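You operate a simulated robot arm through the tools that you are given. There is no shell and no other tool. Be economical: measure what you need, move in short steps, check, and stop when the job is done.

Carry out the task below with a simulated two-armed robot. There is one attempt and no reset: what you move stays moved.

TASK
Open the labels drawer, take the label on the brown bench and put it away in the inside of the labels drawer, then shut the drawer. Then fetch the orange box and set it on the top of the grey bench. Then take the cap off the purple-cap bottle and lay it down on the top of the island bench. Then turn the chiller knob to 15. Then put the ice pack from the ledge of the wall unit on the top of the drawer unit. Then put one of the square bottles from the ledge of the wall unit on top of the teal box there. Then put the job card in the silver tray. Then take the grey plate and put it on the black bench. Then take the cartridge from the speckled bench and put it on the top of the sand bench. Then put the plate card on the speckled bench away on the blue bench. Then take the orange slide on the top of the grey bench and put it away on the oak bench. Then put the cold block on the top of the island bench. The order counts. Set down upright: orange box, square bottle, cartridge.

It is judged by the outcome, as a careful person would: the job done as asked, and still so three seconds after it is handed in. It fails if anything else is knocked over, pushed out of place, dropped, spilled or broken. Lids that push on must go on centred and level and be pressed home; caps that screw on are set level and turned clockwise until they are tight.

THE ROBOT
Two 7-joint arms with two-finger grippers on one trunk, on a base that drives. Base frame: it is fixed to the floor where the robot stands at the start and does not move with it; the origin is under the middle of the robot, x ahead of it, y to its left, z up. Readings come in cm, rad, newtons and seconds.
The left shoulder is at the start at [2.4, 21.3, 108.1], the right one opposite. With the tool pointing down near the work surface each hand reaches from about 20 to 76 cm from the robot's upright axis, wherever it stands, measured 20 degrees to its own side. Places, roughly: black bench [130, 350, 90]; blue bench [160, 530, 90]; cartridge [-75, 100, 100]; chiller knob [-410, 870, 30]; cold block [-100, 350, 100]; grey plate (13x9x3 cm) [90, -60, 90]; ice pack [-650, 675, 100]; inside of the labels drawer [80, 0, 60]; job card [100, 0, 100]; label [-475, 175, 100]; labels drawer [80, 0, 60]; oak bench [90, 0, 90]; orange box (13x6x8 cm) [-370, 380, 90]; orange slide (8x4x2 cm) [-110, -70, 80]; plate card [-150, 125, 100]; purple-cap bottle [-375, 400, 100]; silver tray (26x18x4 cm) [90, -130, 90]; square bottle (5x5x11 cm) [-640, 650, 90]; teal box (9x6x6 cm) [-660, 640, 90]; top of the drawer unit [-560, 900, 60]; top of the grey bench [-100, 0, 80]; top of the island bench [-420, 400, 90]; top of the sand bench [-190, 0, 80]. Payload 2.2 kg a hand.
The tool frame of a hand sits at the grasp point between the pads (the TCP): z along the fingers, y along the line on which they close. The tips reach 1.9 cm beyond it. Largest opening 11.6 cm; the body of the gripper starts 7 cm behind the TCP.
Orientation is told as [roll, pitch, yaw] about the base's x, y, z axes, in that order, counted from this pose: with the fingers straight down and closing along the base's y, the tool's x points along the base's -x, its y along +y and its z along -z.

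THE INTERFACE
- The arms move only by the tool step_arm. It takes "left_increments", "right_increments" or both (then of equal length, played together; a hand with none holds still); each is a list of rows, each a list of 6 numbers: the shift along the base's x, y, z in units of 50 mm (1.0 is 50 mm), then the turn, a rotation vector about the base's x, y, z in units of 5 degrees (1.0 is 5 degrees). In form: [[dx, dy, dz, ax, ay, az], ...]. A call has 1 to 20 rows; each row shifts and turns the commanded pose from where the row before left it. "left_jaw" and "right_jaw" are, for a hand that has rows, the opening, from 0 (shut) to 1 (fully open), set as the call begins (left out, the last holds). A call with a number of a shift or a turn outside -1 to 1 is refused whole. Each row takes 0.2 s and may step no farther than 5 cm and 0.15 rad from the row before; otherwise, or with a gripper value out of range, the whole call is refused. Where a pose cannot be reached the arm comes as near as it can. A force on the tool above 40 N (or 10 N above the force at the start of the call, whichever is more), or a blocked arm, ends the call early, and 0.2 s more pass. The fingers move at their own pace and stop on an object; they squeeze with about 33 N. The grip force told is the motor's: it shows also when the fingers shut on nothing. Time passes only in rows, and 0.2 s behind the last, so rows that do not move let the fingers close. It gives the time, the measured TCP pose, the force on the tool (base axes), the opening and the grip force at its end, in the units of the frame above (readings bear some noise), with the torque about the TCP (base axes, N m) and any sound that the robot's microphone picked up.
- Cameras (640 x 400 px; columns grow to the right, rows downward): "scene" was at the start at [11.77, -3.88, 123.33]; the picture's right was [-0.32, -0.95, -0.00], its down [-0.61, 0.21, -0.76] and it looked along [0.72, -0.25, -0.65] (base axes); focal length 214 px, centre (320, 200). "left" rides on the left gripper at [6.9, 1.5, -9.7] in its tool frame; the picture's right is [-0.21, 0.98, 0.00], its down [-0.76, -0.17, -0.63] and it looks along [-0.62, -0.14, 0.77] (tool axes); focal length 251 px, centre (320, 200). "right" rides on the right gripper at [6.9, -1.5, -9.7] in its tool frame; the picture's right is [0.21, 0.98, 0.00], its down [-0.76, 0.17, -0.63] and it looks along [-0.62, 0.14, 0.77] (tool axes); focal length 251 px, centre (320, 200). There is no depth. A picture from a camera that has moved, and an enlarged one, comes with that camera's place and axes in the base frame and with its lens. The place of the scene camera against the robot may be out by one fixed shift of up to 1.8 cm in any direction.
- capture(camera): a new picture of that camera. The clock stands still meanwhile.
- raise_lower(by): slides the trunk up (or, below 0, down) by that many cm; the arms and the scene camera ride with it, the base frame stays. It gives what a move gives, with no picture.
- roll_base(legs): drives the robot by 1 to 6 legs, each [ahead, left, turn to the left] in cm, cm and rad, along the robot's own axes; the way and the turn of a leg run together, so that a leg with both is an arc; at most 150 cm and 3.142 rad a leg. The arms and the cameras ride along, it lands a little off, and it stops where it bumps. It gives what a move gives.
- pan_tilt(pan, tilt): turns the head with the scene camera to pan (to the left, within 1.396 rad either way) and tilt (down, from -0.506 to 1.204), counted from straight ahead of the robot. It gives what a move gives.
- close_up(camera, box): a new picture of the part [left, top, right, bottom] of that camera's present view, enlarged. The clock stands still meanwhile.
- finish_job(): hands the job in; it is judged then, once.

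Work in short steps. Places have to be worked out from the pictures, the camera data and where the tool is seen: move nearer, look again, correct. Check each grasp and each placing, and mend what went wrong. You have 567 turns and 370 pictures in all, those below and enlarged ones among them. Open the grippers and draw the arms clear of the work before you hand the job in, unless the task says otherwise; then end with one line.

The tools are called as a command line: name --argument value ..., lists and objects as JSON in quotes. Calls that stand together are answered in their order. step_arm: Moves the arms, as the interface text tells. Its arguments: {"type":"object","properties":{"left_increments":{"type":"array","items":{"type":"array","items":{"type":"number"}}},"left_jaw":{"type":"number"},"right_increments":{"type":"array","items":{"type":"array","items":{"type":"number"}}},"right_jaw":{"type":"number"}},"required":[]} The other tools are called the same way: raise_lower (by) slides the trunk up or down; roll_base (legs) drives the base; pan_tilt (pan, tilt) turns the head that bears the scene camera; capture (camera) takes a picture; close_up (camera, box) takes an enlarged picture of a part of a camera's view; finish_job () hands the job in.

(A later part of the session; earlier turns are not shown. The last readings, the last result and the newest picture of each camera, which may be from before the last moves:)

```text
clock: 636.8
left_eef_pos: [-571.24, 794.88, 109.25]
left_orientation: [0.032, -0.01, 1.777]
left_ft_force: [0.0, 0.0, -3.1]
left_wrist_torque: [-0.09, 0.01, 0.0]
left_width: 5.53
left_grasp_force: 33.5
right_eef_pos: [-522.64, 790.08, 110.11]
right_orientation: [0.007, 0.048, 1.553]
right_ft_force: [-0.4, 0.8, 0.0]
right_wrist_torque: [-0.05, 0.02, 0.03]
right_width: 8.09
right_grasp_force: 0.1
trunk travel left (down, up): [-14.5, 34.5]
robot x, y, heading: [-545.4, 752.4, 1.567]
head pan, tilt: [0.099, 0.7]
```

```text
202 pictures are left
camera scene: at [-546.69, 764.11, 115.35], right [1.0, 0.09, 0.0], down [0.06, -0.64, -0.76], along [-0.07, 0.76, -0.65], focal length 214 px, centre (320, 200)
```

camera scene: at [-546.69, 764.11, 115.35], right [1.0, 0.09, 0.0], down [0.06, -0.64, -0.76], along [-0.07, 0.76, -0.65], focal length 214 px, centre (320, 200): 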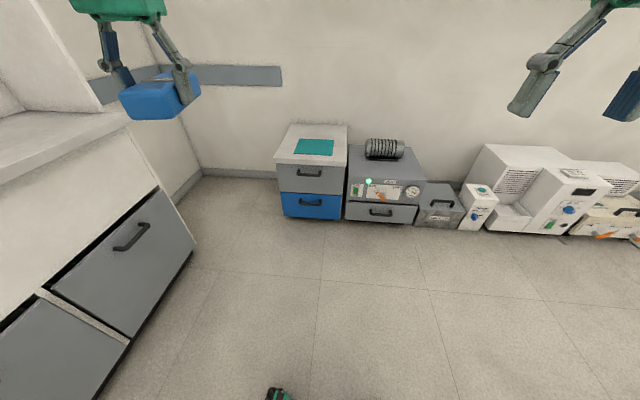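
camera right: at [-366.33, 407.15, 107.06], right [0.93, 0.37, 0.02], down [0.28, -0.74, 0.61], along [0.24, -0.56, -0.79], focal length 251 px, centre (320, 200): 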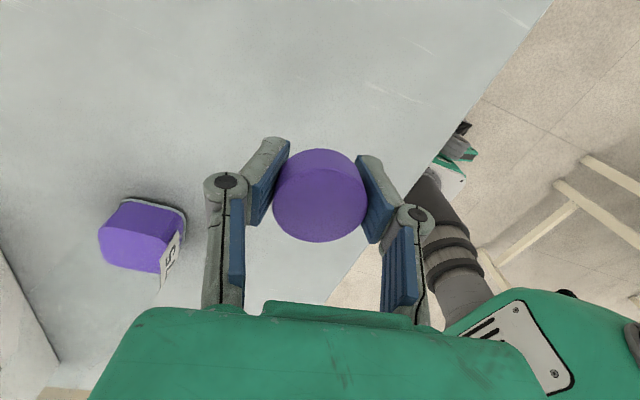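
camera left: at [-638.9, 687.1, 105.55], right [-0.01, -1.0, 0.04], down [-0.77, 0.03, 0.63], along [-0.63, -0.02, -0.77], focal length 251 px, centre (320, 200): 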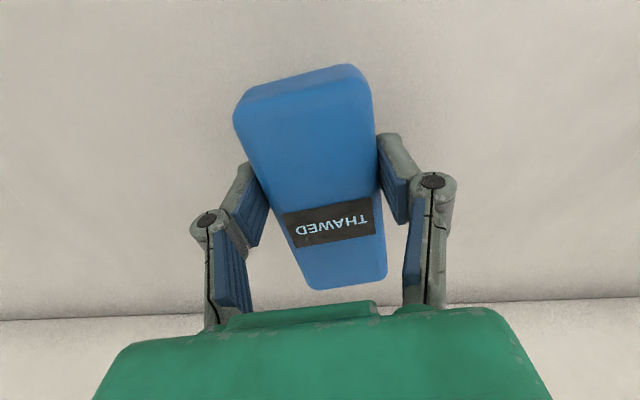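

close_up --camera "scene" --box '[260, 105, 430, 225]'

```text
3.33 times, centred on (345, 165) of scene
camera zoom: at [-546.69, 764.11, 115.35], right [1.0, 0.09, 0.0], down [0.06, -0.64, -0.76], along [-0.07, 0.76, -0.65], focal length 715 px, centre (237, 317)
```

zoom: 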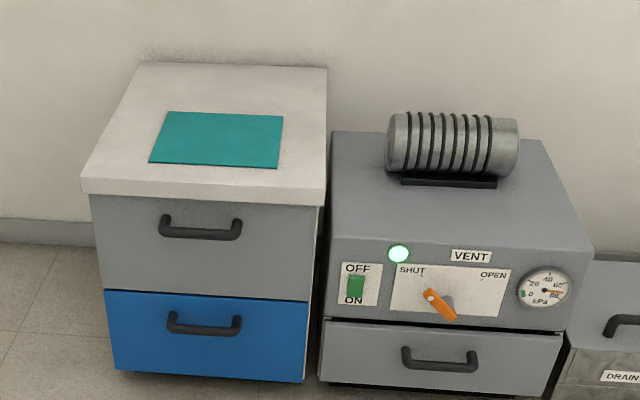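

The top spans x −580…−542, y 855…908 with a thin teal sheet on its middle. I'll lay the pack on the bare white area behind the sheet, about [-562, 891]. I drive closer, turn the hand 80°, and lower the trunk.

roll_base --legs '[[50, 0, 0], [18, 0, 0]]'

step_arm --left_increments '[[0, 0, 0, 0, 0, 1], [0, 0, 0, 0, 0, 1], [0, 0, 0, 0, 0, 1], [0, 0, 0, 0, 0, 1], [0, 0, 0, 0, 0, 1], [0, 0, 0, 0, 0, 1], [0, 0, 0, 0, 0, 1], [0, 0, 0, 0, 0, 1], [0, 0, 0, 0, 0, 1], [0, 0, 0, 0, 0, 1], [0, 0, 0, 0, 0, 1], [0, 0, 0, 0, 0, 1], [0, 0, 0, 0, 0, 1], [0, 0, 0, 0, 0, 1], [0, 0, 0, 0, 0, 1], [0, 0, 0, 0, 0, 0.7]]'

raise_lower --by -14

capture --camera "left"

capture --camera "scene"

```text
clock: 640.8
left_eef_pos: [-570.88, 861.99, 109.11]
left_orientation: [0.033, -0.009, 1.78]
left_ft_force: [-0.4, 0.5, -2.6]
left_wrist_torque: [-0.08, 0.01, -0.01]
left_width: 5.53
left_grasp_force: 33.0
right_eef_pos: [-522.27, 857.32, 110.09]
right_orientation: [0.008, 0.048, 1.556]
right_ft_force: [-0.2, 0.6, -0.5]
right_wrist_torque: [0.02, 0.0, -0.02]
right_width: 8.09
right_grasp_force: 0.1
trunk travel left (down, up): [-14.5, 34.5]
robot x, y, heading: [-544.55, 819.31, 1.569]
head pan, tilt: [0.099, 0.7]
```

```text
clock: 644.2
left_eef_pos: [-570.94, 861.65, 109.18]
left_orientation: [0.035, -0.012, -3.131]
left_ft_force: [0.2, 0.1, -1.8]
left_wrist_torque: [0.0, -0.04, -0.02]
left_width: 5.5
left_grasp_force: 33.4
right_eef_pos: [-522.19, 857.02, 109.96]
right_orientation: [0.009, 0.05, 1.558]
right_ft_force: [-0.4, -0.1, 0.2]
right_wrist_torque: [0.0, 0.01, 0.03]
right_width: 8.17
right_grasp_force: 0.0
trunk travel left (down, up): [-14.5, 34.5]
robot x, y, heading: [-544.85, 819.39, 1.572]
head pan, tilt: [0.099, 0.7]
```

```text
clock: 645.9
left_eef_pos: [-570.8, 861.63, 95.22]
left_orientation: [0.034, -0.011, -3.133]
left_ft_force: [-0.3, 1.1, -2.5]
left_wrist_torque: [0.0, -0.07, -0.01]
left_width: 5.53
left_grasp_force: 32.9
right_eef_pos: [-522.22, 856.98, 96.1]
right_orientation: [0.008, 0.051, 1.557]
right_ft_force: [0.2, 0.0, 0.3]
right_wrist_torque: [-0.02, 0.0, -0.01]
right_width: 8.15
right_grasp_force: 0.1
trunk travel left (down, up): [-0.5, 48.5]
robot x, y, heading: [-544.98, 819.6, 1.568]
head pan, tilt: [0.099, 0.7]
```

```text
200 pictures are left
camera left: at [-563.77, 860.44, 104.75], right [-0.21, -0.98, 0.04], down [-0.75, 0.18, 0.64], along [-0.63, 0.1, -0.77], focal length 251 px, centre (320, 200)
```

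left: 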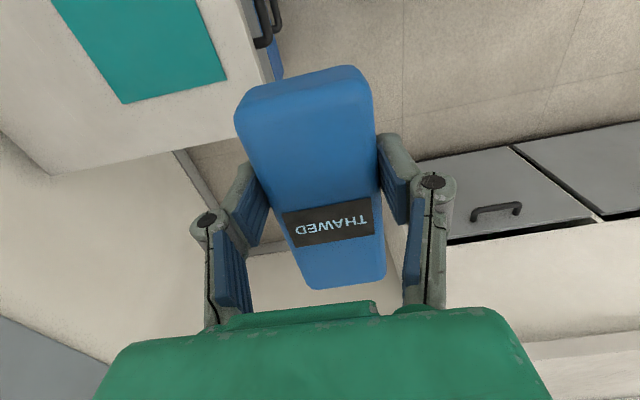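

```text
199 pictures are left
camera scene: at [-546.22, 831.1, 101.35], right [1.0, 0.1, 0.0], down [0.06, -0.64, -0.76], along [-0.07, 0.76, -0.65], focal length 214 px, centre (320, 200)
```

scene: 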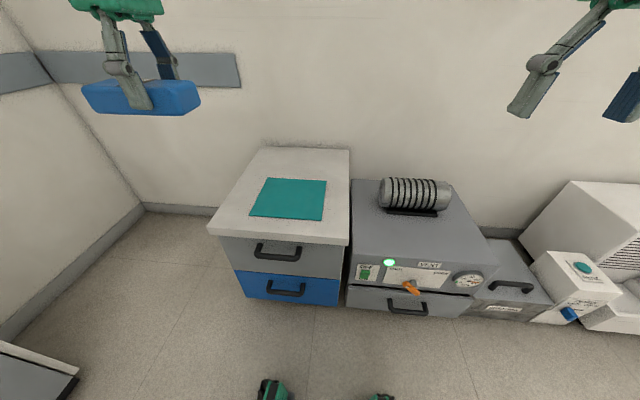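

Corrected estimate: top at z≈56, sheet from y≈877 to 896, with a ~10 cm bare strip at left (x −582…−572). I'll use that strip with the pack lengthwise along y: turn the hand back and shift the base left.

step_arm --left_increments '[[0, 0, 0, 0, 0, -1], [0, 0, 0, 0, 0, -1], [0, 0, 0, 0, 0, -1], [0, 0, 0, 0, 0, -1], [0, 0, 0, 0, 0, -1], [0, 0, 0, 0, 0, -1], [0, 0, 0, 0, 0, -1], [0, 0, 0, 0, 0, -1], [0, 0, 0, 0, 0, -1], [0, 0, 0, 0, 0, -1], [0, 0, 0, 0, 0, -1], [0, 0, 0, 0, 0, -1], [0, 0, 0, 0, 0, -1], [0, 0, 0, 0, 0, -1], [0, 0, 0, 0, 0, -1], [0, 0, 0, 0, 0, -1], [0, 0, 0, 0, 0, -1], [0, 0, 0, 0, 0, -1], [0, 0, 0, 0, 0, -0.3]]'

roll_base --legs '[[0, 15, 0]]'

step_arm --left_increments '[[0.3, 0.3, -0.3, 0, 0, 0], [0.3, 0.3, -0.3, 0, 0, 0], [0.2, 0.3, -0.3, 0, 0, 0], [0.1, 0.3, -0.3, 0, 0, 0], [0, 0.3, -0.3, 0, 0, 0], [0, 0, 0, 0, 0, 0], [0, 0, 0, 0, 0, 0]]'

capture --camera "left"

```text
clock: 649.9
left_eef_pos: [-570.83, 861.61, 95.32]
left_orientation: [0.033, -0.012, 1.55]
left_ft_force: [0.1, -1.2, -2.2]
left_wrist_torque: [-0.04, 0.04, 0.0]
left_width: 5.53
left_grasp_force: 32.4
right_eef_pos: [-522.23, 857.15, 96.11]
right_orientation: [0.007, 0.052, 1.555]
right_ft_force: [1.0, 0.0, -0.7]
right_wrist_torque: [-0.04, 0.01, 0.01]
right_width: 8.15
right_grasp_force: 0.0
trunk travel left (down, up): [-0.5, 48.5]
robot x, y, heading: [-544.66, 819.13, 1.568]
head pan, tilt: [0.099, 0.7]
```

```text
clock: 651.2
left_eef_pos: [-584.77, 861.76, 95.38]
left_orientation: [0.039, -0.008, 1.551]
left_ft_force: [-0.1, 1.0, -3.4]
left_wrist_torque: [-0.03, 0.02, -0.05]
left_width: 5.54
left_grasp_force: 32.7
right_eef_pos: [-536.04, 857.01, 96.01]
right_orientation: [0.015, 0.045, 1.553]
right_ft_force: [-0.3, 0.4, 0.9]
right_wrist_torque: [0.03, 0.05, -0.01]
right_width: 8.12
right_grasp_force: 0.1
trunk travel left (down, up): [-0.5, 48.5]
robot x, y, heading: [-559.2, 819.16, 1.571]
head pan, tilt: [0.099, 0.7]
```

```text
clock: 652.8
left_eef_pos: [-581.82, 868.96, 87.4]
left_orientation: [0.019, -0.012, 1.55]
left_ft_force: [-0.9, -0.1, -2.1]
left_wrist_torque: [-0.05, -0.05, 0.01]
left_width: 5.53
left_grasp_force: 32.8
right_eef_pos: [-537.82, 856.86, 96.55]
right_orientation: [-0.004, 0.046, 1.553]
right_ft_force: [0.1, -0.1, -0.7]
right_wrist_torque: [-0.01, -0.03, 0.02]
right_width: 8.09
right_grasp_force: 0.0
trunk travel left (down, up): [-0.5, 48.5]
robot x, y, heading: [-559.46, 819.35, 1.563]
head pan, tilt: [0.099, 0.7]
```

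```text
198 pictures are left
camera left: at [-583.22, 861.95, 96.97], right [-0.97, 0.23, 0.02], down [0.2, 0.74, 0.64], along [0.13, 0.62, -0.77], focal length 251 px, centre (320, 200)
```

left: 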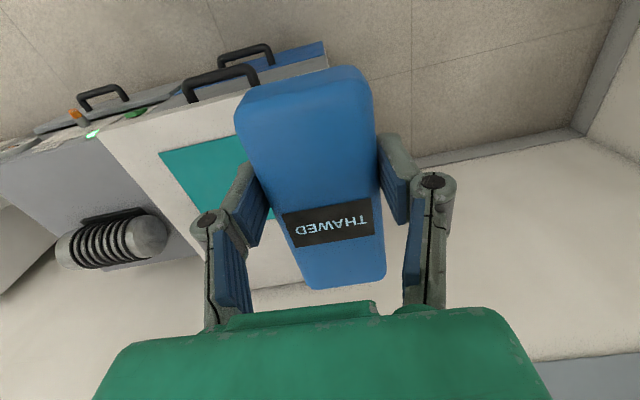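

Front-left corner of the top is at [-583.3, 870.5]. I go to [-577.4, 885] and lower.

step_arm --left_increments '[[0.3, 0.4, 0, 0, 0, 0], [0.3, 0.4, 0, 0, 0, 0], [0.28, 0.4, -0.2, 0, 0, 0], [0, 0.4, -0.3, 0, 0, 0], [0, 0.4, -0.3, 0, 0, 0], [0, 0.4, -0.3, 0, 0, 0], [0, 0.4, -0.3, 0, 0, 0], [0, 0.3, -0.3, 0, 0, 0], [0, 0, -0.3, 0, 0, 0], [0, 0, 0, 0, 0, 0], [0, 0, 0, 0, 0, 0]]'

capture --camera "left"

capture --camera "scene"

```text
clock: 655.2
left_eef_pos: [-577.74, 884.67, 77.36]
left_orientation: [0.02, -0.012, 1.552]
left_ft_force: [-1.3, -0.3, -2.4]
left_wrist_torque: [-0.02, -0.06, -0.01]
left_width: 5.52
left_grasp_force: 32.9
right_eef_pos: [-538.32, 856.92, 96.21]
right_orientation: [-0.007, 0.051, 1.555]
right_ft_force: [-0.7, -0.2, 0.0]
right_wrist_torque: [0.02, -0.02, -0.04]
right_width: 8.12
right_grasp_force: 0.0
trunk travel left (down, up): [-0.5, 48.5]
robot x, y, heading: [-559.52, 819.37, 1.567]
head pan, tilt: [0.099, 0.7]
```

```text
197 pictures are left
camera left: at [-579.23, 877.54, 86.79], right [-0.97, 0.23, 0.02], down [0.19, 0.75, 0.64], along [0.13, 0.62, -0.77], focal length 251 px, centre (320, 200)
```

left: 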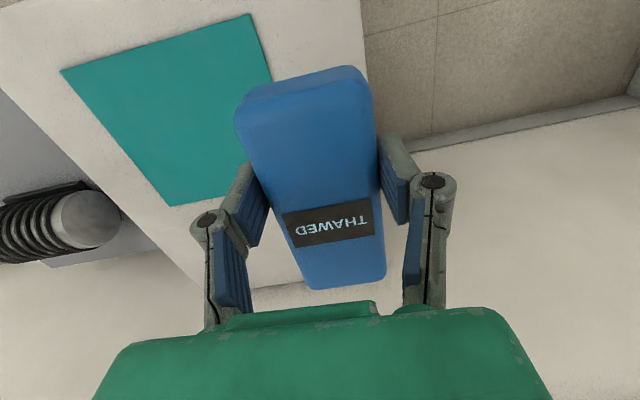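

```text
196 pictures are left
camera scene: at [-561.11, 831.33, 101.32], right [1.0, 0.09, 0.0], down [0.06, -0.64, -0.76], along [-0.07, 0.76, -0.65], focal length 214 px, centre (320, 200)
```

scene: 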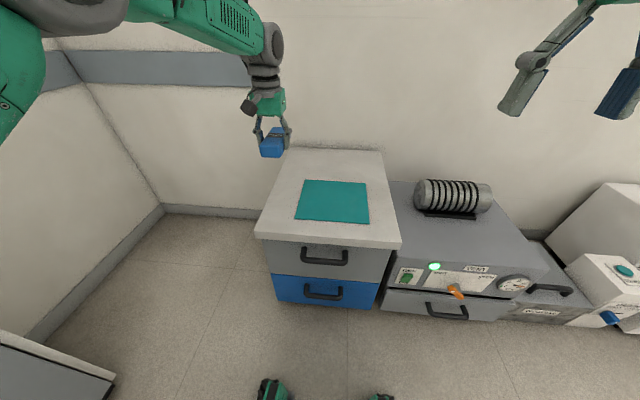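

step_arm --left_increments '[[-0.04, 0, -0.3, 0, 0, 0], [0, 0, -0.3, 0, 0, 0], [0, 0, -0.3, 0, 0, 0], [0, 0, -0.3, 0, 0, 0], [0, 0, -0.3, 0, 0, 0], [0, 0, -0.3, 0, 0, 0], [0, 0, -0.3, 0, 0, 0], [0, 0, -0.2, 0, 0, 0], [0, 0, -0.2, 0, 0, 0], [0, 0, 0, 0, 0, 0]]'

capture --camera "left"

```text
clock: 657.4
left_eef_pos: [-576.76, 884.41, 65.22]
left_orientation: [0.028, -0.013, 1.549]
left_ft_force: [0.4, -0.1, -1.4]
left_wrist_torque: [-0.04, 0.01, -0.05]
left_width: 5.51
left_grasp_force: 33.2
right_eef_pos: [-537.21, 856.9, 96.23]
right_orientation: [0.002, 0.051, 1.556]
right_ft_force: [0.7, 0.4, -0.4]
right_wrist_torque: [0.0, 0.0, 0.03]
right_width: 8.1
right_grasp_force: 0.1
trunk travel left (down, up): [-0.5, 48.5]
robot x, y, heading: [-559.47, 819.6, 1.568]
head pan, tilt: [0.099, 0.7]
```

```text
195 pictures are left
camera left: at [-578.2, 877.5, 74.65], right [-0.97, 0.23, 0.03], down [0.2, 0.74, 0.64], along [0.13, 0.62, -0.77], focal length 251 px, centre (320, 200)
```

left: 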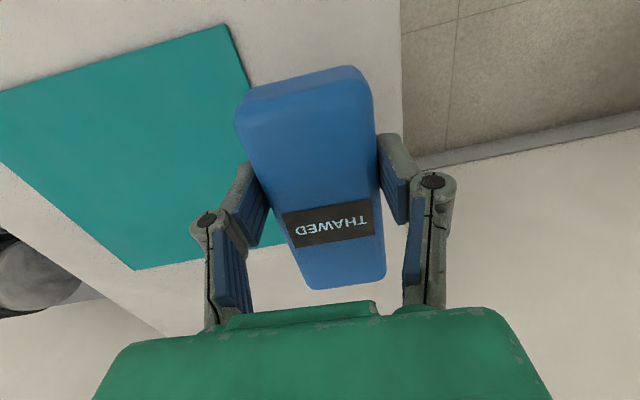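

step_arm --left_increments '[[-0.15, 0, -0.2, 0, 0, 0], [-0.05, 0, -0.2, 0, 0, 0], [0, 0, -0.2, 0, 0, 0], [0, 0, 0, 0, 0, 0]]'

step_arm --left_increments '[[0, 0, -0.15, 0, 0, 0], [0, 0, -0.1, 0, 0, 0], [0, 0, 0, 0, 0, 0]]'

step_arm --left_increments '[[0, 0, -0.1, 0, 0, 0], [0, 0, -0.1, 0, 0, 0], [0, 0, 0, 0, 0, 0]]'

capture --camera "left"

```text
clock: 658.4
left_eef_pos: [-578.09, 884.59, 62.05]
left_orientation: [0.025, -0.011, 1.551]
left_ft_force: [-1.2, -0.6, -2.5]
left_wrist_torque: [-0.04, 0.01, -0.01]
left_width: 5.53
left_grasp_force: 32.7
right_eef_pos: [-537.34, 856.83, 96.14]
right_orientation: [0.001, 0.055, 1.555]
right_ft_force: [-0.4, -0.7, -0.4]
right_wrist_torque: [0.0, -0.02, -0.01]
right_width: 8.15
right_grasp_force: 0.0
trunk travel left (down, up): [-0.5, 48.5]
robot x, y, heading: [-559.41, 819.64, 1.565]
head pan, tilt: [0.099, 0.7]
```

```text
clock: 659.2
left_eef_pos: [-577.92, 884.7, 60.87]
left_orientation: [0.027, -0.013, 1.551]
left_ft_force: [0.5, -0.3, -2.5]
left_wrist_torque: [-0.05, 0.0, -0.02]
left_width: 5.53
left_grasp_force: 32.6
right_eef_pos: [-537.22, 856.94, 96.14]
right_orientation: [0.001, 0.054, 1.555]
right_ft_force: [0.0, -0.5, -0.9]
right_wrist_torque: [-0.02, 0.03, -0.03]
right_width: 8.13
right_grasp_force: 0.1
trunk travel left (down, up): [-0.5, 48.5]
robot x, y, heading: [-559.39, 819.37, 1.564]
head pan, tilt: [0.099, 0.7]
```

```text
clock: 660.0
left_eef_pos: [-577.96, 884.63, 59.93]
left_orientation: [0.026, -0.012, 1.551]
left_ft_force: [0.0, 0.5, -2.8]
left_wrist_torque: [-0.02, 0.02, -0.01]
left_width: 5.54
left_grasp_force: 33.8
right_eef_pos: [-537.19, 857.03, 96.08]
right_orientation: [0.001, 0.053, 1.555]
right_ft_force: [0.9, 0.2, 0.7]
right_wrist_torque: [0.01, 0.03, 0.02]
right_width: 8.09
right_grasp_force: 0.2
trunk travel left (down, up): [-0.5, 48.5]
robot x, y, heading: [-559.5, 819.61, 1.562]
head pan, tilt: [0.099, 0.7]
```

```text
194 pictures are left
camera left: at [-579.28, 877.63, 69.27], right [-0.97, 0.23, 0.03], down [0.2, 0.74, 0.64], along [0.13, 0.62, -0.77], focal length 251 px, centre (320, 200)
```

left: 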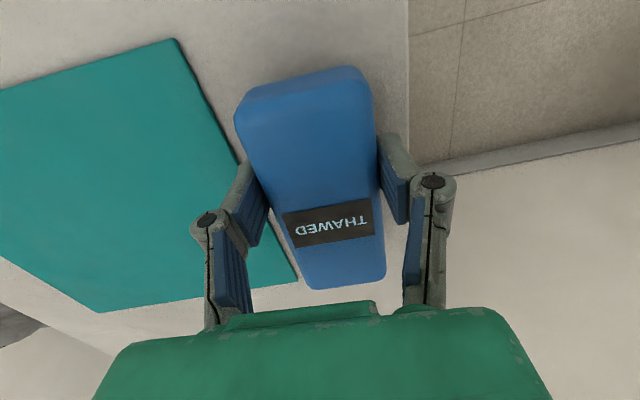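

step_arm --left_increments '[[0, 0, -0.1, 0, 0, 0], [0, 0, -0.1, 0, 0, 0], [0, 0, 0, 0, 0, 0]]'

step_arm --left_increments '[[0, 0, -0.1, 0, 0, 0], [0, 0, 0, 0, 0, 0]]'

step_arm --left_increments '[[0, 0, -0.1, 0, 0, 0], [0, 0, 0, 0, 0, 0]]'

step_arm --left_increments '[[0, 0, -0.1, 0, 0, 0], [0, 0, 0, 0, 0, 0]]'

```text
clock: 660.8
left_eef_pos: [-578.01, 884.51, 58.75]
left_orientation: [0.026, -0.013, 1.549]
left_ft_force: [-0.6, 0.1, -1.4]
left_wrist_torque: [-0.05, 0.05, -0.05]
left_width: 5.55
left_grasp_force: 33.0
right_eef_pos: [-537.15, 856.96, 96.1]
right_orientation: [0.002, 0.055, 1.557]
right_ft_force: [-0.3, 0.0, -0.4]
right_wrist_torque: [0.03, 0.02, -0.02]
right_width: 8.14
right_grasp_force: 0.0
trunk travel left (down, up): [-0.5, 48.5]
robot x, y, heading: [-559.32, 819.37, 1.563]
head pan, tilt: [0.099, 0.7]
```

```text
clock: 661.4
left_eef_pos: [-578.05, 884.66, 58.26]
left_orientation: [0.026, -0.013, 1.548]
left_ft_force: [-0.1, 0.3, -2.4]
left_wrist_torque: [-0.02, 0.0, -0.01]
left_width: 5.54
left_grasp_force: 32.7
right_eef_pos: [-537.16, 856.92, 96.11]
right_orientation: [0.003, 0.054, 1.557]
right_ft_force: [0.7, -0.8, 0.7]
right_wrist_torque: [-0.03, 0.01, -0.02]
right_width: 8.12
right_grasp_force: 0.1
trunk travel left (down, up): [-0.5, 48.5]
robot x, y, heading: [-559.19, 819.26, 1.56]
head pan, tilt: [0.099, 0.7]
```

```text
clock: 662.0
left_eef_pos: [-578.08, 884.66, 58.06]
left_orientation: [0.028, -0.016, 1.549]
left_ft_force: [-3.3, -1.5, 15.1]
left_wrist_torque: [-0.74, 0.04, -0.06]
left_width: 5.52
left_grasp_force: 32.7
right_eef_pos: [-537.1, 856.8, 96.22]
right_orientation: [-0.001, 0.048, 1.555]
right_ft_force: [0.1, -0.2, -0.6]
right_wrist_torque: [-0.01, -0.02, -0.01]
right_width: 8.09
right_grasp_force: 0.1
trunk travel left (down, up): [-0.5, 48.5]
robot x, y, heading: [-559.02, 819.34, 1.563]
head pan, tilt: [0.099, 0.7]
```

```text
clock: 662.6
left_eef_pos: [-578.12, 884.66, 57.56]
left_orientation: [0.028, -0.019, 1.55]
left_ft_force: [-5.3, 2.5, 22.8]
left_wrist_torque: [0.06, 0.12, 0.05]
left_width: 5.56
left_grasp_force: 33.0
right_eef_pos: [-537.25, 856.82, 96.28]
right_orientation: [0.002, 0.046, 1.556]
right_ft_force: [-0.1, 0.4, -0.3]
right_wrist_torque: [0.01, 0.03, -0.04]
right_width: 8.15
right_grasp_force: 0.0
trunk travel left (down, up): [-0.5, 48.5]
robot x, y, heading: [-559.21, 819.25, 1.563]
head pan, tilt: [0.099, 0.7]
```

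Contact. Release and rise.

step_arm --left_increments '[[0, 0, 0.03, 0, 0, 0], [0, 0, 0, 0, 0, 0], [0, 0, 0, 0, 0, 0]]' --left_jaw 0.75

step_arm --left_increments '[[0, 0, 0.2, 0, 0, 0], [0, 0, 0.3, 0, 0, 0], [0, 0, 0.4, 0, 0, 0], [0, 0, 0.5, 0, 0, 0], [0, -0.1, 0.5, 0, 0, 0], [0, -0.2, 0.5, 0, 0, 0], [0, -0.3, 0.5, 0, 0, 0], [0, -0.4, 0.5, 0, 0, 0], [0, -0.5, 0.5, 0, 0, 0], [0, -0.5, 0.5, 0, 0, 0], [0, -0.5, 0.5, 0, 0, 0], [0, -0.5, 0.5, 0, 0, 0], [0, -0.5, 0.3, 0, 0, 0]]'

capture --camera "scene"

```text
clock: 663.4
left_eef_pos: [-577.94, 884.55, 57.36]
left_orientation: [0.026, -0.012, 1.551]
left_ft_force: [-1.2, -0.1, 0.1]
left_wrist_torque: [0.02, 0.01, 0.01]
left_width: 8.72
left_grasp_force: 0.0
right_eef_pos: [-537.25, 856.91, 96.12]
right_orientation: [0.001, 0.051, 1.554]
right_ft_force: [0.1, 0.5, 0.8]
right_wrist_torque: [-0.02, 0.0, 0.03]
right_width: 8.13
right_grasp_force: 0.1
trunk travel left (down, up): [-0.5, 48.5]
robot x, y, heading: [-559.34, 819.54, 1.564]
head pan, tilt: [0.099, 0.7]
```

```text
clock: 666.2
left_eef_pos: [-577.94, 867.17, 86.26]
left_orientation: [0.025, -0.016, 1.549]
left_ft_force: [0.2, -1.0, 0.4]
left_wrist_torque: [0.0, 0.0, 0.03]
left_width: 8.73
left_grasp_force: 0.1
right_eef_pos: [-537.2, 856.81, 96.3]
right_orientation: [0.003, 0.048, 1.555]
right_ft_force: [-0.5, -0.3, -0.1]
right_wrist_torque: [0.02, 0.02, -0.01]
right_width: 8.11
right_grasp_force: 0.0
trunk travel left (down, up): [-0.5, 48.5]
robot x, y, heading: [-559.29, 819.29, 1.565]
head pan, tilt: [0.099, 0.7]
```

```text
193 pictures are left
camera scene: at [-560.47, 831.11, 101.36], right [1.0, 0.09, 0.0], down [0.06, -0.64, -0.76], along [-0.07, 0.76, -0.65], focal length 214 px, centre (320, 200)
```

scene: 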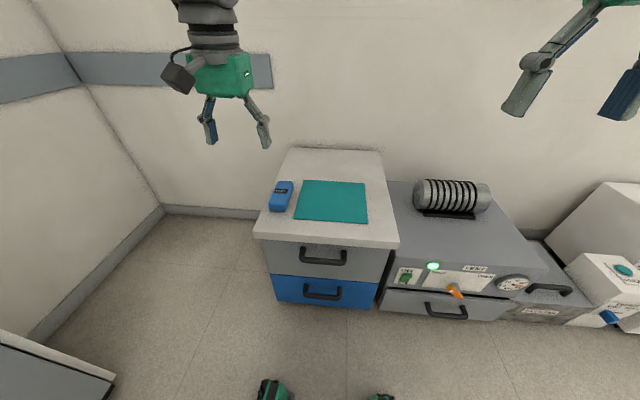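

Ice pack in place. Next the square bottle: I raise the trunk, back off, turn to the wall unit and go to y≈670.

raise_lower --by 14

roll_base --legs '[[-60, 0, 0], [0, 0, 0.785], [0, 0, 0.785], [0, 85, 0], [15, 0, 0]]'

pan_tilt --pan 0.2 --tilt 0.6

capture --camera "scene"

```text
clock: 667.9
left_eef_pos: [-577.99, 867.4, 100.28]
left_orientation: [0.027, -0.011, 1.551]
left_ft_force: [0.3, 0.6, 0.7]
left_wrist_torque: [0.0, -0.01, -0.01]
left_width: 8.69
left_grasp_force: 0.2
right_eef_pos: [-537.23, 856.88, 110.17]
right_orientation: [0.002, 0.05, 1.555]
right_ft_force: [0.3, -0.2, -0.3]
right_wrist_torque: [-0.01, 0.0, -0.02]
right_width: 8.1
right_grasp_force: 0.1
trunk travel left (down, up): [-14.5, 34.5]
robot x, y, heading: [-559.48, 819.35, 1.563]
head pan, tilt: [0.099, 0.7]
```

```text
clock: 680.4
left_eef_pos: [-626.25, 658.72, 100.13]
left_orientation: [0.027, -0.01, 3.087]
left_ft_force: [0.0, 0.6, -0.1]
left_wrist_torque: [-0.03, -0.04, 0.01]
left_width: 8.69
left_grasp_force: 0.2
right_eef_pos: [-614.68, 699.1, 110.12]
right_orientation: [0.003, 0.051, 3.092]
right_ft_force: [-0.3, -0.3, 0.3]
right_wrist_torque: [0.01, -0.02, 0.01]
right_width: 8.14
right_grasp_force: 0.1
trunk travel left (down, up): [-14.5, 34.5]
robot x, y, heading: [-577.81, 675.86, 3.097]
head pan, tilt: [0.099, 0.7]
```

```text
clock: 681.1
left_eef_pos: [-626.05, 658.91, 100.15]
left_orientation: [0.027, -0.013, 3.087]
left_ft_force: [-0.2, -0.3, 0.3]
left_wrist_torque: [-0.02, 0.02, -0.01]
left_width: 8.72
left_grasp_force: 0.1
right_eef_pos: [-614.41, 699.35, 110.24]
right_orientation: [0.004, 0.054, 3.092]
right_ft_force: [-0.1, 0.5, -0.1]
right_wrist_torque: [-0.06, -0.01, 0.03]
right_width: 8.11
right_grasp_force: 0.1
trunk travel left (down, up): [-14.5, 34.5]
robot x, y, heading: [-577.85, 675.86, 3.099]
head pan, tilt: [0.201, 0.6]
```

```text
192 pictures are left
camera scene: at [-591.21, 674.39, 116.2], right [-0.16, 0.99, -0.01], down [0.56, 0.09, -0.82], along [-0.81, -0.13, -0.57], focal length 214 px, centre (320, 200)
```

scene: 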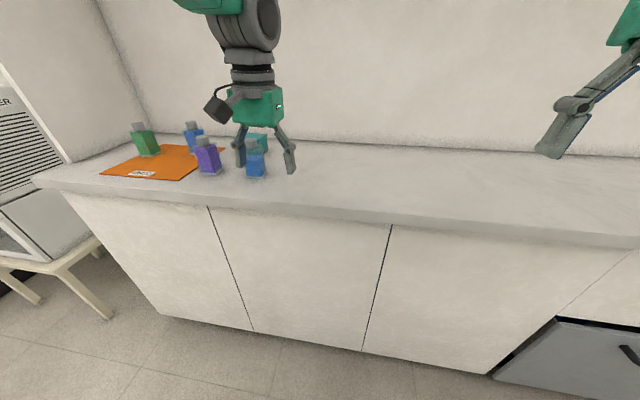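

close_up --camera "scene" --box '[90, 90, 310, 210]'

capture --camera "left"

```text
2.91 times, centred on (200, 150) of scene
camera zoom: at [-591.21, 674.39, 116.2], right [-0.16, 0.99, -0.01], down [0.56, 0.09, -0.82], along [-0.81, -0.13, -0.57], focal length 624 px, centre (669, 346)
```

zoom: 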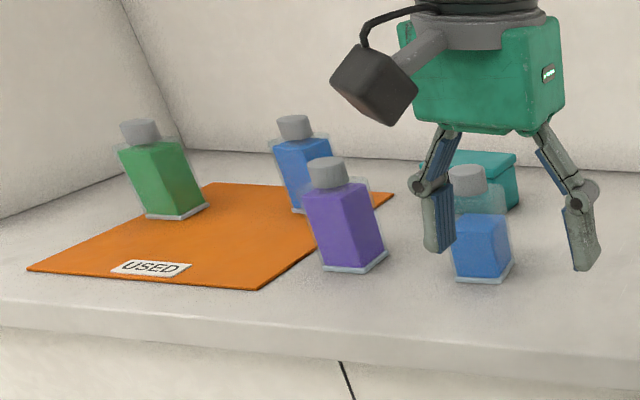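

```text
190 pictures are left
camera left: at [-619.05, 657.25, 109.7], right [-0.27, -0.96, 0.03], down [-0.74, 0.22, 0.64], along [-0.62, 0.15, -0.77], focal length 251 px, centre (320, 200)
```

left: 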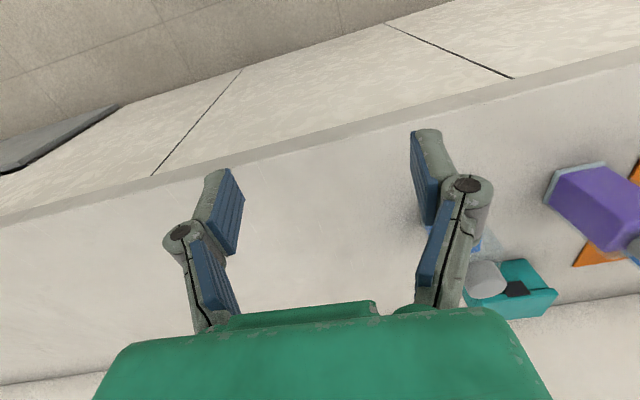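

Two bottles stand on a "USED" mat; I'll take the blue one off the mat, near [-643, 647]; the teal box is right behind it. I raise the left hand and look from above.

step_arm --left_increments '[[0, 0, 0.5, 0, 0, 0], [0, 0, 0.5, 0, 0, 0], [0, 0, 0.5, 0, 0, 0], [0, 0, 0.3, 0, 0, 0], [-0.2, -0.4, 0, 0, 0, 0], [-0.2, -0.4, 0, 0, 0, 0], [-0.2, -0.4, 0, 0, 0, 0], [-0.2, -0.3, 0, 0, 0, 0], [0, 0, 0, 0, 0, 0]]' --left_jaw 0.9

capture --camera "left"

```text
clock: 683.1
left_eef_pos: [-630.0, 650.77, 109.17]
left_orientation: [0.025, -0.014, 3.088]
left_ft_force: [0.3, -0.5, -0.1]
left_wrist_torque: [0.01, 0.01, -0.01]
left_width: 10.46
left_grasp_force: 0.0
right_eef_pos: [-614.43, 698.67, 110.22]
right_orientation: [-0.001, 0.054, 3.091]
right_ft_force: [0.3, -0.5, -0.3]
right_wrist_torque: [0.01, 0.02, 0.0]
right_width: 8.13
right_grasp_force: 0.0
trunk travel left (down, up): [-14.5, 34.5]
robot x, y, heading: [-578.08, 675.78, 3.096]
head pan, tilt: [0.201, 0.6]
```

```text
189 pictures are left
camera left: at [-623.02, 649.03, 118.67], right [-0.27, -0.96, 0.03], down [-0.74, 0.22, 0.64], along [-0.62, 0.15, -0.77], focal length 251 px, centre (320, 200)
```

left: 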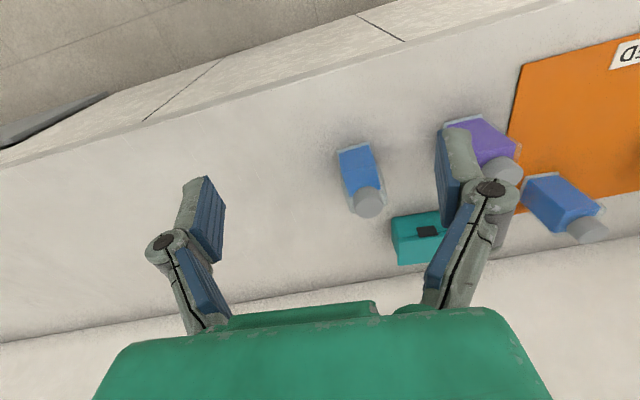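

Bottle at about [-640, 648], box about [-653, 641.5]. I bring the base closer (ahead 11, left 12).

roll_base --legs '[[11, 12, 0.045]]'

step_arm --left_increments '[[0.15, 0.25, 0, 0, 0, 0], [0.15, 0.25, 0, 0, 0, 0], [0.1, 0.25, 0, 0, 0, 0], [0.1, 0.25, 0, 0, 0, 0], [0, 0.2, 0, 0, 0, 0], [0, 0, 0, 0, 0, 0], [0, 0, 0, 0, 0, 0]]'

capture --camera "left"

```text
clock: 684.5
left_eef_pos: [-640.15, 637.24, 109.34]
left_orientation: [0.029, -0.014, 3.132]
left_ft_force: [0.7, 0.8, -0.9]
left_wrist_torque: [-0.02, -0.07, 0.0]
left_width: 10.44
left_grasp_force: 0.0
right_eef_pos: [-626.73, 685.72, 110.24]
right_orientation: [0.005, 0.048, 3.138]
right_ft_force: [-0.8, -0.4, 0.0]
right_wrist_torque: [-0.03, 0.03, 0.01]
right_width: 8.12
right_grasp_force: 0.0
trunk travel left (down, up): [-14.5, 34.5]
robot x, y, heading: [-589.19, 664.0, -3.136]
head pan, tilt: [0.201, 0.6]
```

```text
clock: 686.1
left_eef_pos: [-637.53, 643.13, 109.44]
left_orientation: [0.025, -0.016, 3.132]
left_ft_force: [0.1, 0.9, -0.3]
left_wrist_torque: [-0.06, -0.02, -0.02]
left_width: 10.44
left_grasp_force: 0.1
right_eef_pos: [-626.45, 685.54, 110.23]
right_orientation: [0.0, 0.049, 3.135]
right_ft_force: [0.0, 1.1, -1.0]
right_wrist_torque: [-0.04, 0.03, -0.01]
right_width: 8.12
right_grasp_force: 0.0
trunk travel left (down, up): [-14.5, 34.5]
robot x, y, heading: [-589.33, 664.22, -3.134]
head pan, tilt: [0.201, 0.6]
```

```text
188 pictures are left
camera left: at [-630.43, 641.79, 118.86], right [-0.22, -0.97, 0.03], down [-0.74, 0.19, 0.64], along [-0.63, 0.12, -0.77], focal length 251 px, centre (320, 200)
```

left: 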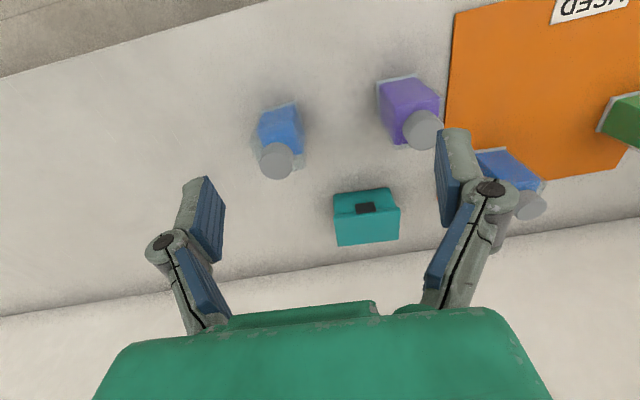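

I raise the trunk 12 cm for reach, nudge the base 3 cm ahead, then go over the bottle at [-640.8, 647.3].

raise_lower --by 12

roll_base --legs '[[3, 0, 0]]'

step_arm --left_increments '[[0, 0.2, -0.3, 0.1, 0, 0], [0, 0.2, -0.3, 0.1, 0, 0], [0, 0.2, -0.3, 0.1, 0, 0], [0, 0.2, -0.3, 0, 0, 0], [0, 0, -0.4, 0, 0, 0], [0, 0, -0.4, 0, 0, 0], [0, 0, -0.4, 0, 0, 0], [0, 0, 0, 0, 0, 0], [0, 0, 0, 0, 0, 0]]'

capture --camera "left"

```text
clock: 687.6
left_eef_pos: [-637.53, 643.43, 121.36]
left_orientation: [0.027, -0.016, 3.131]
left_ft_force: [-1.1, 1.9, 0.2]
left_wrist_torque: [-0.02, 0.0, 0.01]
left_width: 10.44
left_grasp_force: 0.0
right_eef_pos: [-626.52, 685.79, 122.03]
right_orientation: [0.004, 0.057, 3.138]
right_ft_force: [-0.3, 0.2, -0.1]
right_wrist_torque: [-0.03, -0.03, 0.0]
right_width: 8.1
right_grasp_force: 0.1
trunk travel left (down, up): [-26.5, 22.5]
robot x, y, heading: [-588.58, 664.17, -3.139]
head pan, tilt: [0.201, 0.6]
```

```text
clock: 688.5
left_eef_pos: [-640.11, 643.15, 121.58]
left_orientation: [0.027, -0.02, 3.132]
left_ft_force: [0.4, 0.7, 0.5]
left_wrist_torque: [-0.05, 0.01, 0.01]
left_width: 10.44
left_grasp_force: 0.1
right_eef_pos: [-629.14, 685.6, 122.29]
right_orientation: [0.003, 0.05, 3.137]
right_ft_force: [-0.2, 0.8, 0.4]
right_wrist_torque: [-0.06, 0.05, -0.02]
right_width: 8.12
right_grasp_force: 0.0
trunk travel left (down, up): [-26.5, 22.5]
robot x, y, heading: [-592.22, 664.24, -3.133]
head pan, tilt: [0.201, 0.6]
```

```text
clock: 690.5
left_eef_pos: [-640.69, 647.57, 109.4]
left_orientation: [0.004, -0.02, 3.131]
left_ft_force: [-0.5, 0.3, -0.3]
left_wrist_torque: [-0.02, 0.01, -0.01]
left_width: 10.43
left_grasp_force: 0.1
right_eef_pos: [-629.31, 686.1, 121.92]
right_orientation: [0.006, 0.06, 3.136]
right_ft_force: [0.3, 0.1, -0.1]
right_wrist_torque: [-0.03, -0.02, 0.04]
right_width: 8.12
right_grasp_force: 0.1
trunk travel left (down, up): [-26.5, 22.5]
robot x, y, heading: [-592.04, 664.33, -3.137]
head pan, tilt: [0.201, 0.6]
```

```text
187 pictures are left
camera left: at [-633.61, 646.0, 118.86], right [-0.22, -0.97, 0.01], down [-0.74, 0.18, 0.65], along [-0.63, 0.14, -0.76], focal length 251 px, centre (320, 200)
```

left: 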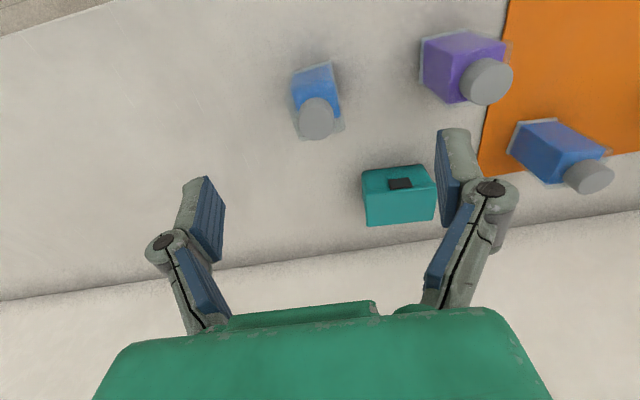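

Aligned over the bottle. I descend to grip its body.

step_arm --left_increments '[[-0.08, 0.04, -0.4, 0, 0.2, 0], [0, 0, -0.4, 0, 0, 0], [0, 0, -0.4, 0, 0, 0], [0, 0, -0.4, 0, 0, 0], [0, 0, -0.4, 0, 0, 0], [0, 0, -0.3, 0, 0, 0], [0, 0, -0.3, 0, 0, 0], [0, 0, -0.2, 0, 0, 0], [0, 0, 0, 0, 0, 0]]'

capture --camera "left"

close_up --camera "scene" --box '[150, 60, 350, 200]'

```text
clock: 692.5
left_eef_pos: [-640.68, 646.52, 95.56]
left_orientation: [-0.007, -0.034, 3.133]
left_ft_force: [0.3, 0.1, -0.1]
left_wrist_torque: [0.0, 0.0, -0.03]
left_width: 10.46
left_grasp_force: 0.0
right_eef_pos: [-629.31, 684.55, 122.14]
right_orientation: [-0.005, 0.058, 3.138]
right_ft_force: [0.4, -0.6, -0.5]
right_wrist_torque: [0.03, -0.02, -0.01]
right_width: 8.13
right_grasp_force: 0.2
trunk travel left (down, up): [-26.5, 22.5]
robot x, y, heading: [-591.95, 664.1, -3.135]
head pan, tilt: [0.201, 0.6]
```

```text
186 pictures are left
camera left: at [-633.39, 644.86, 104.77], right [-0.22, -0.97, 0.0], down [-0.73, 0.17, 0.66], along [-0.64, 0.15, -0.75], focal length 251 px, centre (320, 200)
```

left: 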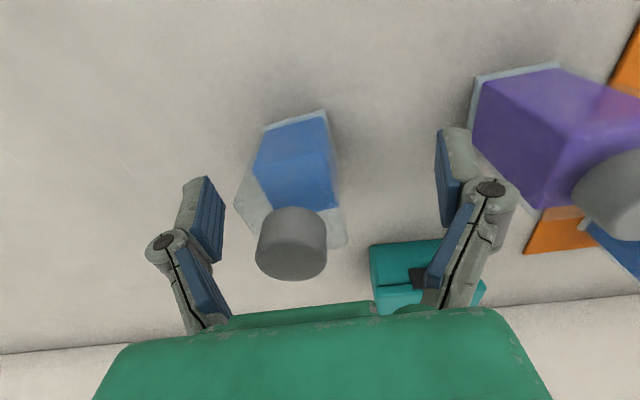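

```text
2.86 times, centred on (250, 130) of scene
camera zoom: at [-605.4, 661.11, 128.2], right [-0.21, 0.98, 0.0], down [0.56, 0.12, -0.82], along [-0.81, -0.17, -0.57], focal length 613 px, centre (520, 400)
```

zoom: 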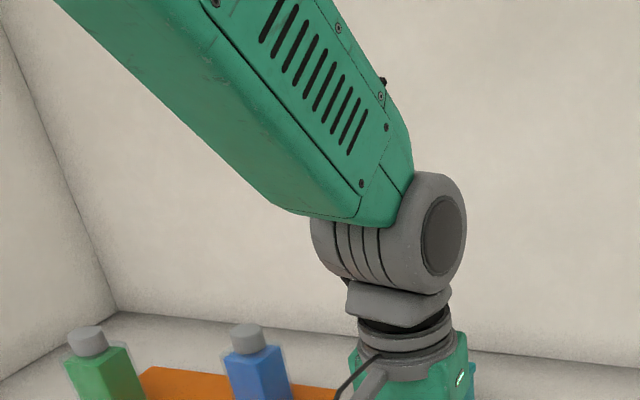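

I shift +1.4 cm in y, lower 1.2 cm, then close.

step_arm --left_increments '[[-0.05, 0.14, -0.12, 0, 0, 0], [-0.05, 0.14, -0.12, 0, 0, 0], [0, 0, 0, 0, 0, 0], [0, 0, 0, 0, 0, 0]]'

step_arm --left_increments '[[0, 0, 0, 0, 0, 0], [0, 0, 0, 0, 0, 0], [0, 0, 0, 0, 0, 0], [0, 0, 0, 0, 0, 0]]' --left_jaw 0

capture --camera "left"

```text
clock: 693.5
left_eef_pos: [-641.14, 648.18, 94.29]
left_orientation: [-0.004, -0.035, 3.134]
left_ft_force: [-0.6, -1.0, 0.3]
left_wrist_torque: [-0.01, 0.01, 0.05]
left_width: 10.44
left_grasp_force: 0.1
right_eef_pos: [-629.37, 684.86, 121.98]
right_orientation: [-0.006, 0.061, 3.137]
right_ft_force: [-0.1, -0.1, -0.8]
right_wrist_torque: [0.0, 0.04, 0.02]
right_width: 8.14
right_grasp_force: 0.1
trunk travel left (down, up): [-26.5, 22.5]
robot x, y, heading: [-591.99, 664.13, -3.137]
head pan, tilt: [0.201, 0.6]
```

```text
clock: 694.5
left_eef_pos: [-641.17, 648.28, 94.46]
left_orientation: [-0.004, -0.035, 3.132]
left_ft_force: [0.4, 0.1, -0.1]
left_wrist_torque: [0.03, 0.01, 0.0]
left_width: 4.75
left_grasp_force: 32.9
right_eef_pos: [-629.42, 685.22, 122.02]
right_orientation: [-0.001, 0.061, 3.138]
right_ft_force: [-0.1, 0.9, 0.0]
right_wrist_torque: [0.01, 0.02, 0.02]
right_width: 8.11
right_grasp_force: 0.0
trunk travel left (down, up): [-26.5, 22.5]
robot x, y, heading: [-592.39, 664.07, -3.135]
head pan, tilt: [0.201, 0.6]
```

```text
184 pictures are left
camera left: at [-633.82, 646.72, 103.63], right [-0.22, -0.97, 0.0], down [-0.73, 0.17, 0.66], along [-0.64, 0.14, -0.75], focal length 251 px, centre (320, 200)
```

left: 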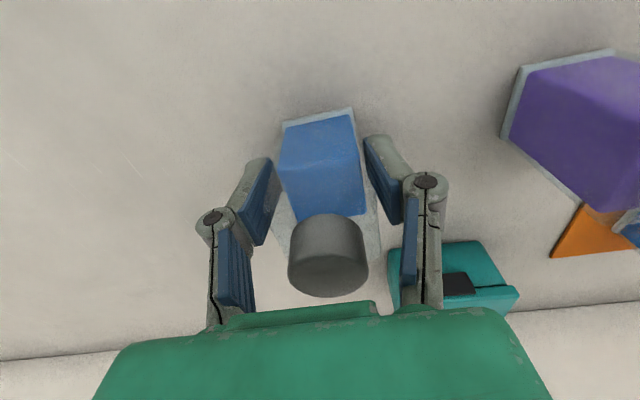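

Gripped (4.75 cm). I lift 10 cm and move over the teal box at [-656, 640.6].

step_arm --left_increments '[[0, 0, 0.2, 0, 0, 0], [0, 0, 0.3, 0, 0, 0], [0, 0, 0.3, 0, 0, 0], [0, 0, 0.3, 0, 0, 0], [0, 0, 0.3, 0, 0, 0], [0, 0, 0.3, 0, 0, 0], [0, 0, 0.3, 0, 0, 0], [-0.25, -0.12, 0, 0, 0, 0], [-0.25, -0.12, 0, 0, 0, 0], [-0.25, -0.12, 0, 0, 0, 0], [-0.25, -0.12, 0, 0, 0, 0], [-0.25, -0.12, 0, 0, 0, 0], [-0.25, -0.12, 0, 0, 0, 0], [-0.25, -0.12, 0, 0, 0, 0], [-0.25, -0.12, 0, 0, 0, 0], [-0.25, -0.12, 0, 0, 0, 0], [-0.25, -0.12, 0, 0, 0, 0], [-0.25, -0.12, 0, 0, 0, 0], [0, 0, 0, 0, 0, 0], [0, 0, 0, 0, 0, 0]]'

capture --camera "left"

capture --camera "scene"

```text
clock: 698.6
left_eef_pos: [-655.1, 642.01, 104.14]
left_orientation: [-0.001, -0.036, 3.132]
left_ft_force: [-0.3, 0.1, -1.5]
left_wrist_torque: [-0.03, -0.03, -0.04]
left_width: 4.74
left_grasp_force: 33.1
right_eef_pos: [-629.5, 685.37, 121.93]
right_orientation: [0.0, 0.062, 3.14]
right_ft_force: [0.0, -0.9, -0.6]
right_wrist_torque: [-0.05, 0.02, 0.0]
right_width: 8.11
right_grasp_force: 0.0
trunk travel left (down, up): [-26.5, 22.5]
robot x, y, heading: [-591.96, 664.07, -3.135]
head pan, tilt: [0.201, 0.6]
```

```text
183 pictures are left
camera left: at [-647.78, 640.36, 113.38], right [-0.22, -0.97, 0.01], down [-0.73, 0.17, 0.66], along [-0.64, 0.14, -0.75], focal length 251 px, centre (320, 200)
```

left: 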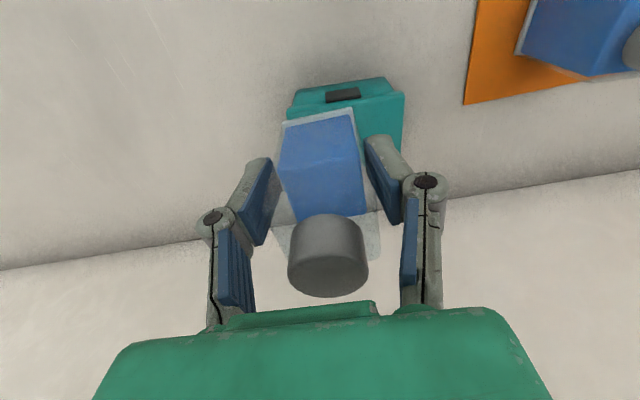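

```text
182 pictures are left
camera scene: at [-605.53, 661.55, 128.19], right [-0.21, 0.98, 0.0], down [0.56, 0.12, -0.82], along [-0.81, -0.17, -0.57], focal length 214 px, centre (320, 200)
```

scene: 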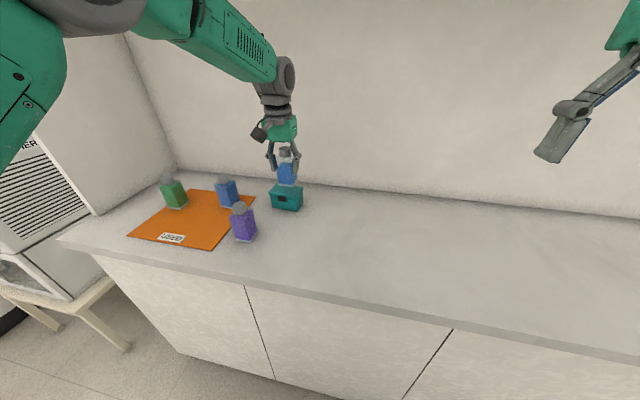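

step_arm --left_increments '[[-0.12, -0.1, 0, 0, 0, 0], [-0.12, -0.1, 0, 0, 0, 0], [-0.1, -0.1, 0, 0, 0, 0], [0, 0, 0, 0, 0, 0], [0, 0, 0, 0, 0, 0]]'

capture --camera "left"

close_up --camera "scene" --box '[220, 120, 340, 220]'

```text
clock: 699.9
left_eef_pos: [-656.7, 640.45, 104.17]
left_orientation: [-0.002, -0.036, 3.131]
left_ft_force: [0.8, 0.2, -1.4]
left_wrist_torque: [-0.03, -0.01, 0.02]
left_width: 4.79
left_grasp_force: 33.1
right_eef_pos: [-629.47, 685.27, 121.89]
right_orientation: [-0.002, 0.062, 3.137]
right_ft_force: [0.1, 0.9, 0.2]
right_wrist_torque: [0.0, -0.03, -0.01]
right_width: 8.1
right_grasp_force: 0.1
trunk travel left (down, up): [-26.5, 22.5]
robot x, y, heading: [-591.9, 664.33, -3.138]
head pan, tilt: [0.201, 0.6]
```

```text
181 pictures are left
camera left: at [-649.42, 638.73, 113.4], right [-0.22, -0.97, 0.01], down [-0.73, 0.17, 0.66], along [-0.64, 0.14, -0.75], focal length 251 px, centre (320, 200)
```

left: 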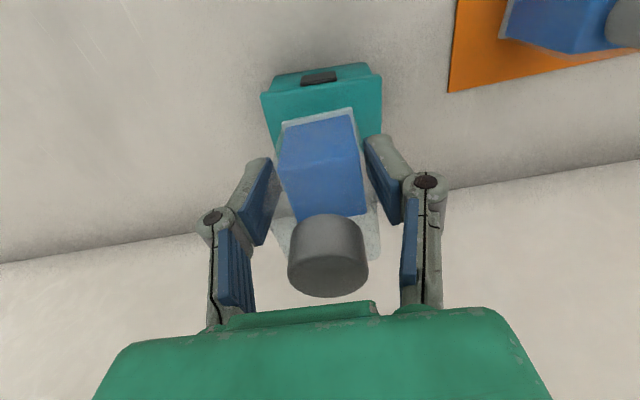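

```text
4.00 times, centred on (280, 170) of scene
camera zoom: at [-605.52, 661.53, 128.19], right [-0.21, 0.98, 0.0], down [0.56, 0.12, -0.82], along [-0.81, -0.17, -0.57], focal length 858 px, centre (480, 320)
```

zoom: 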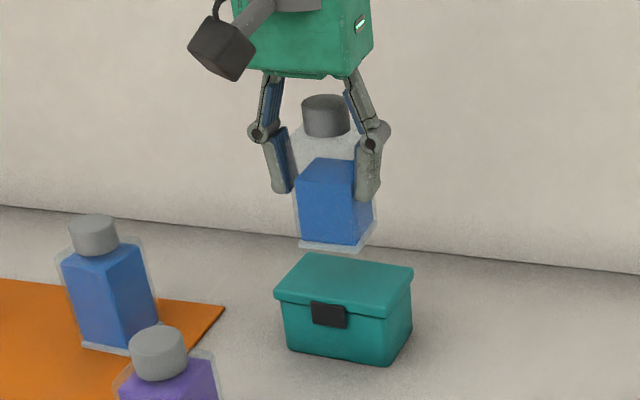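

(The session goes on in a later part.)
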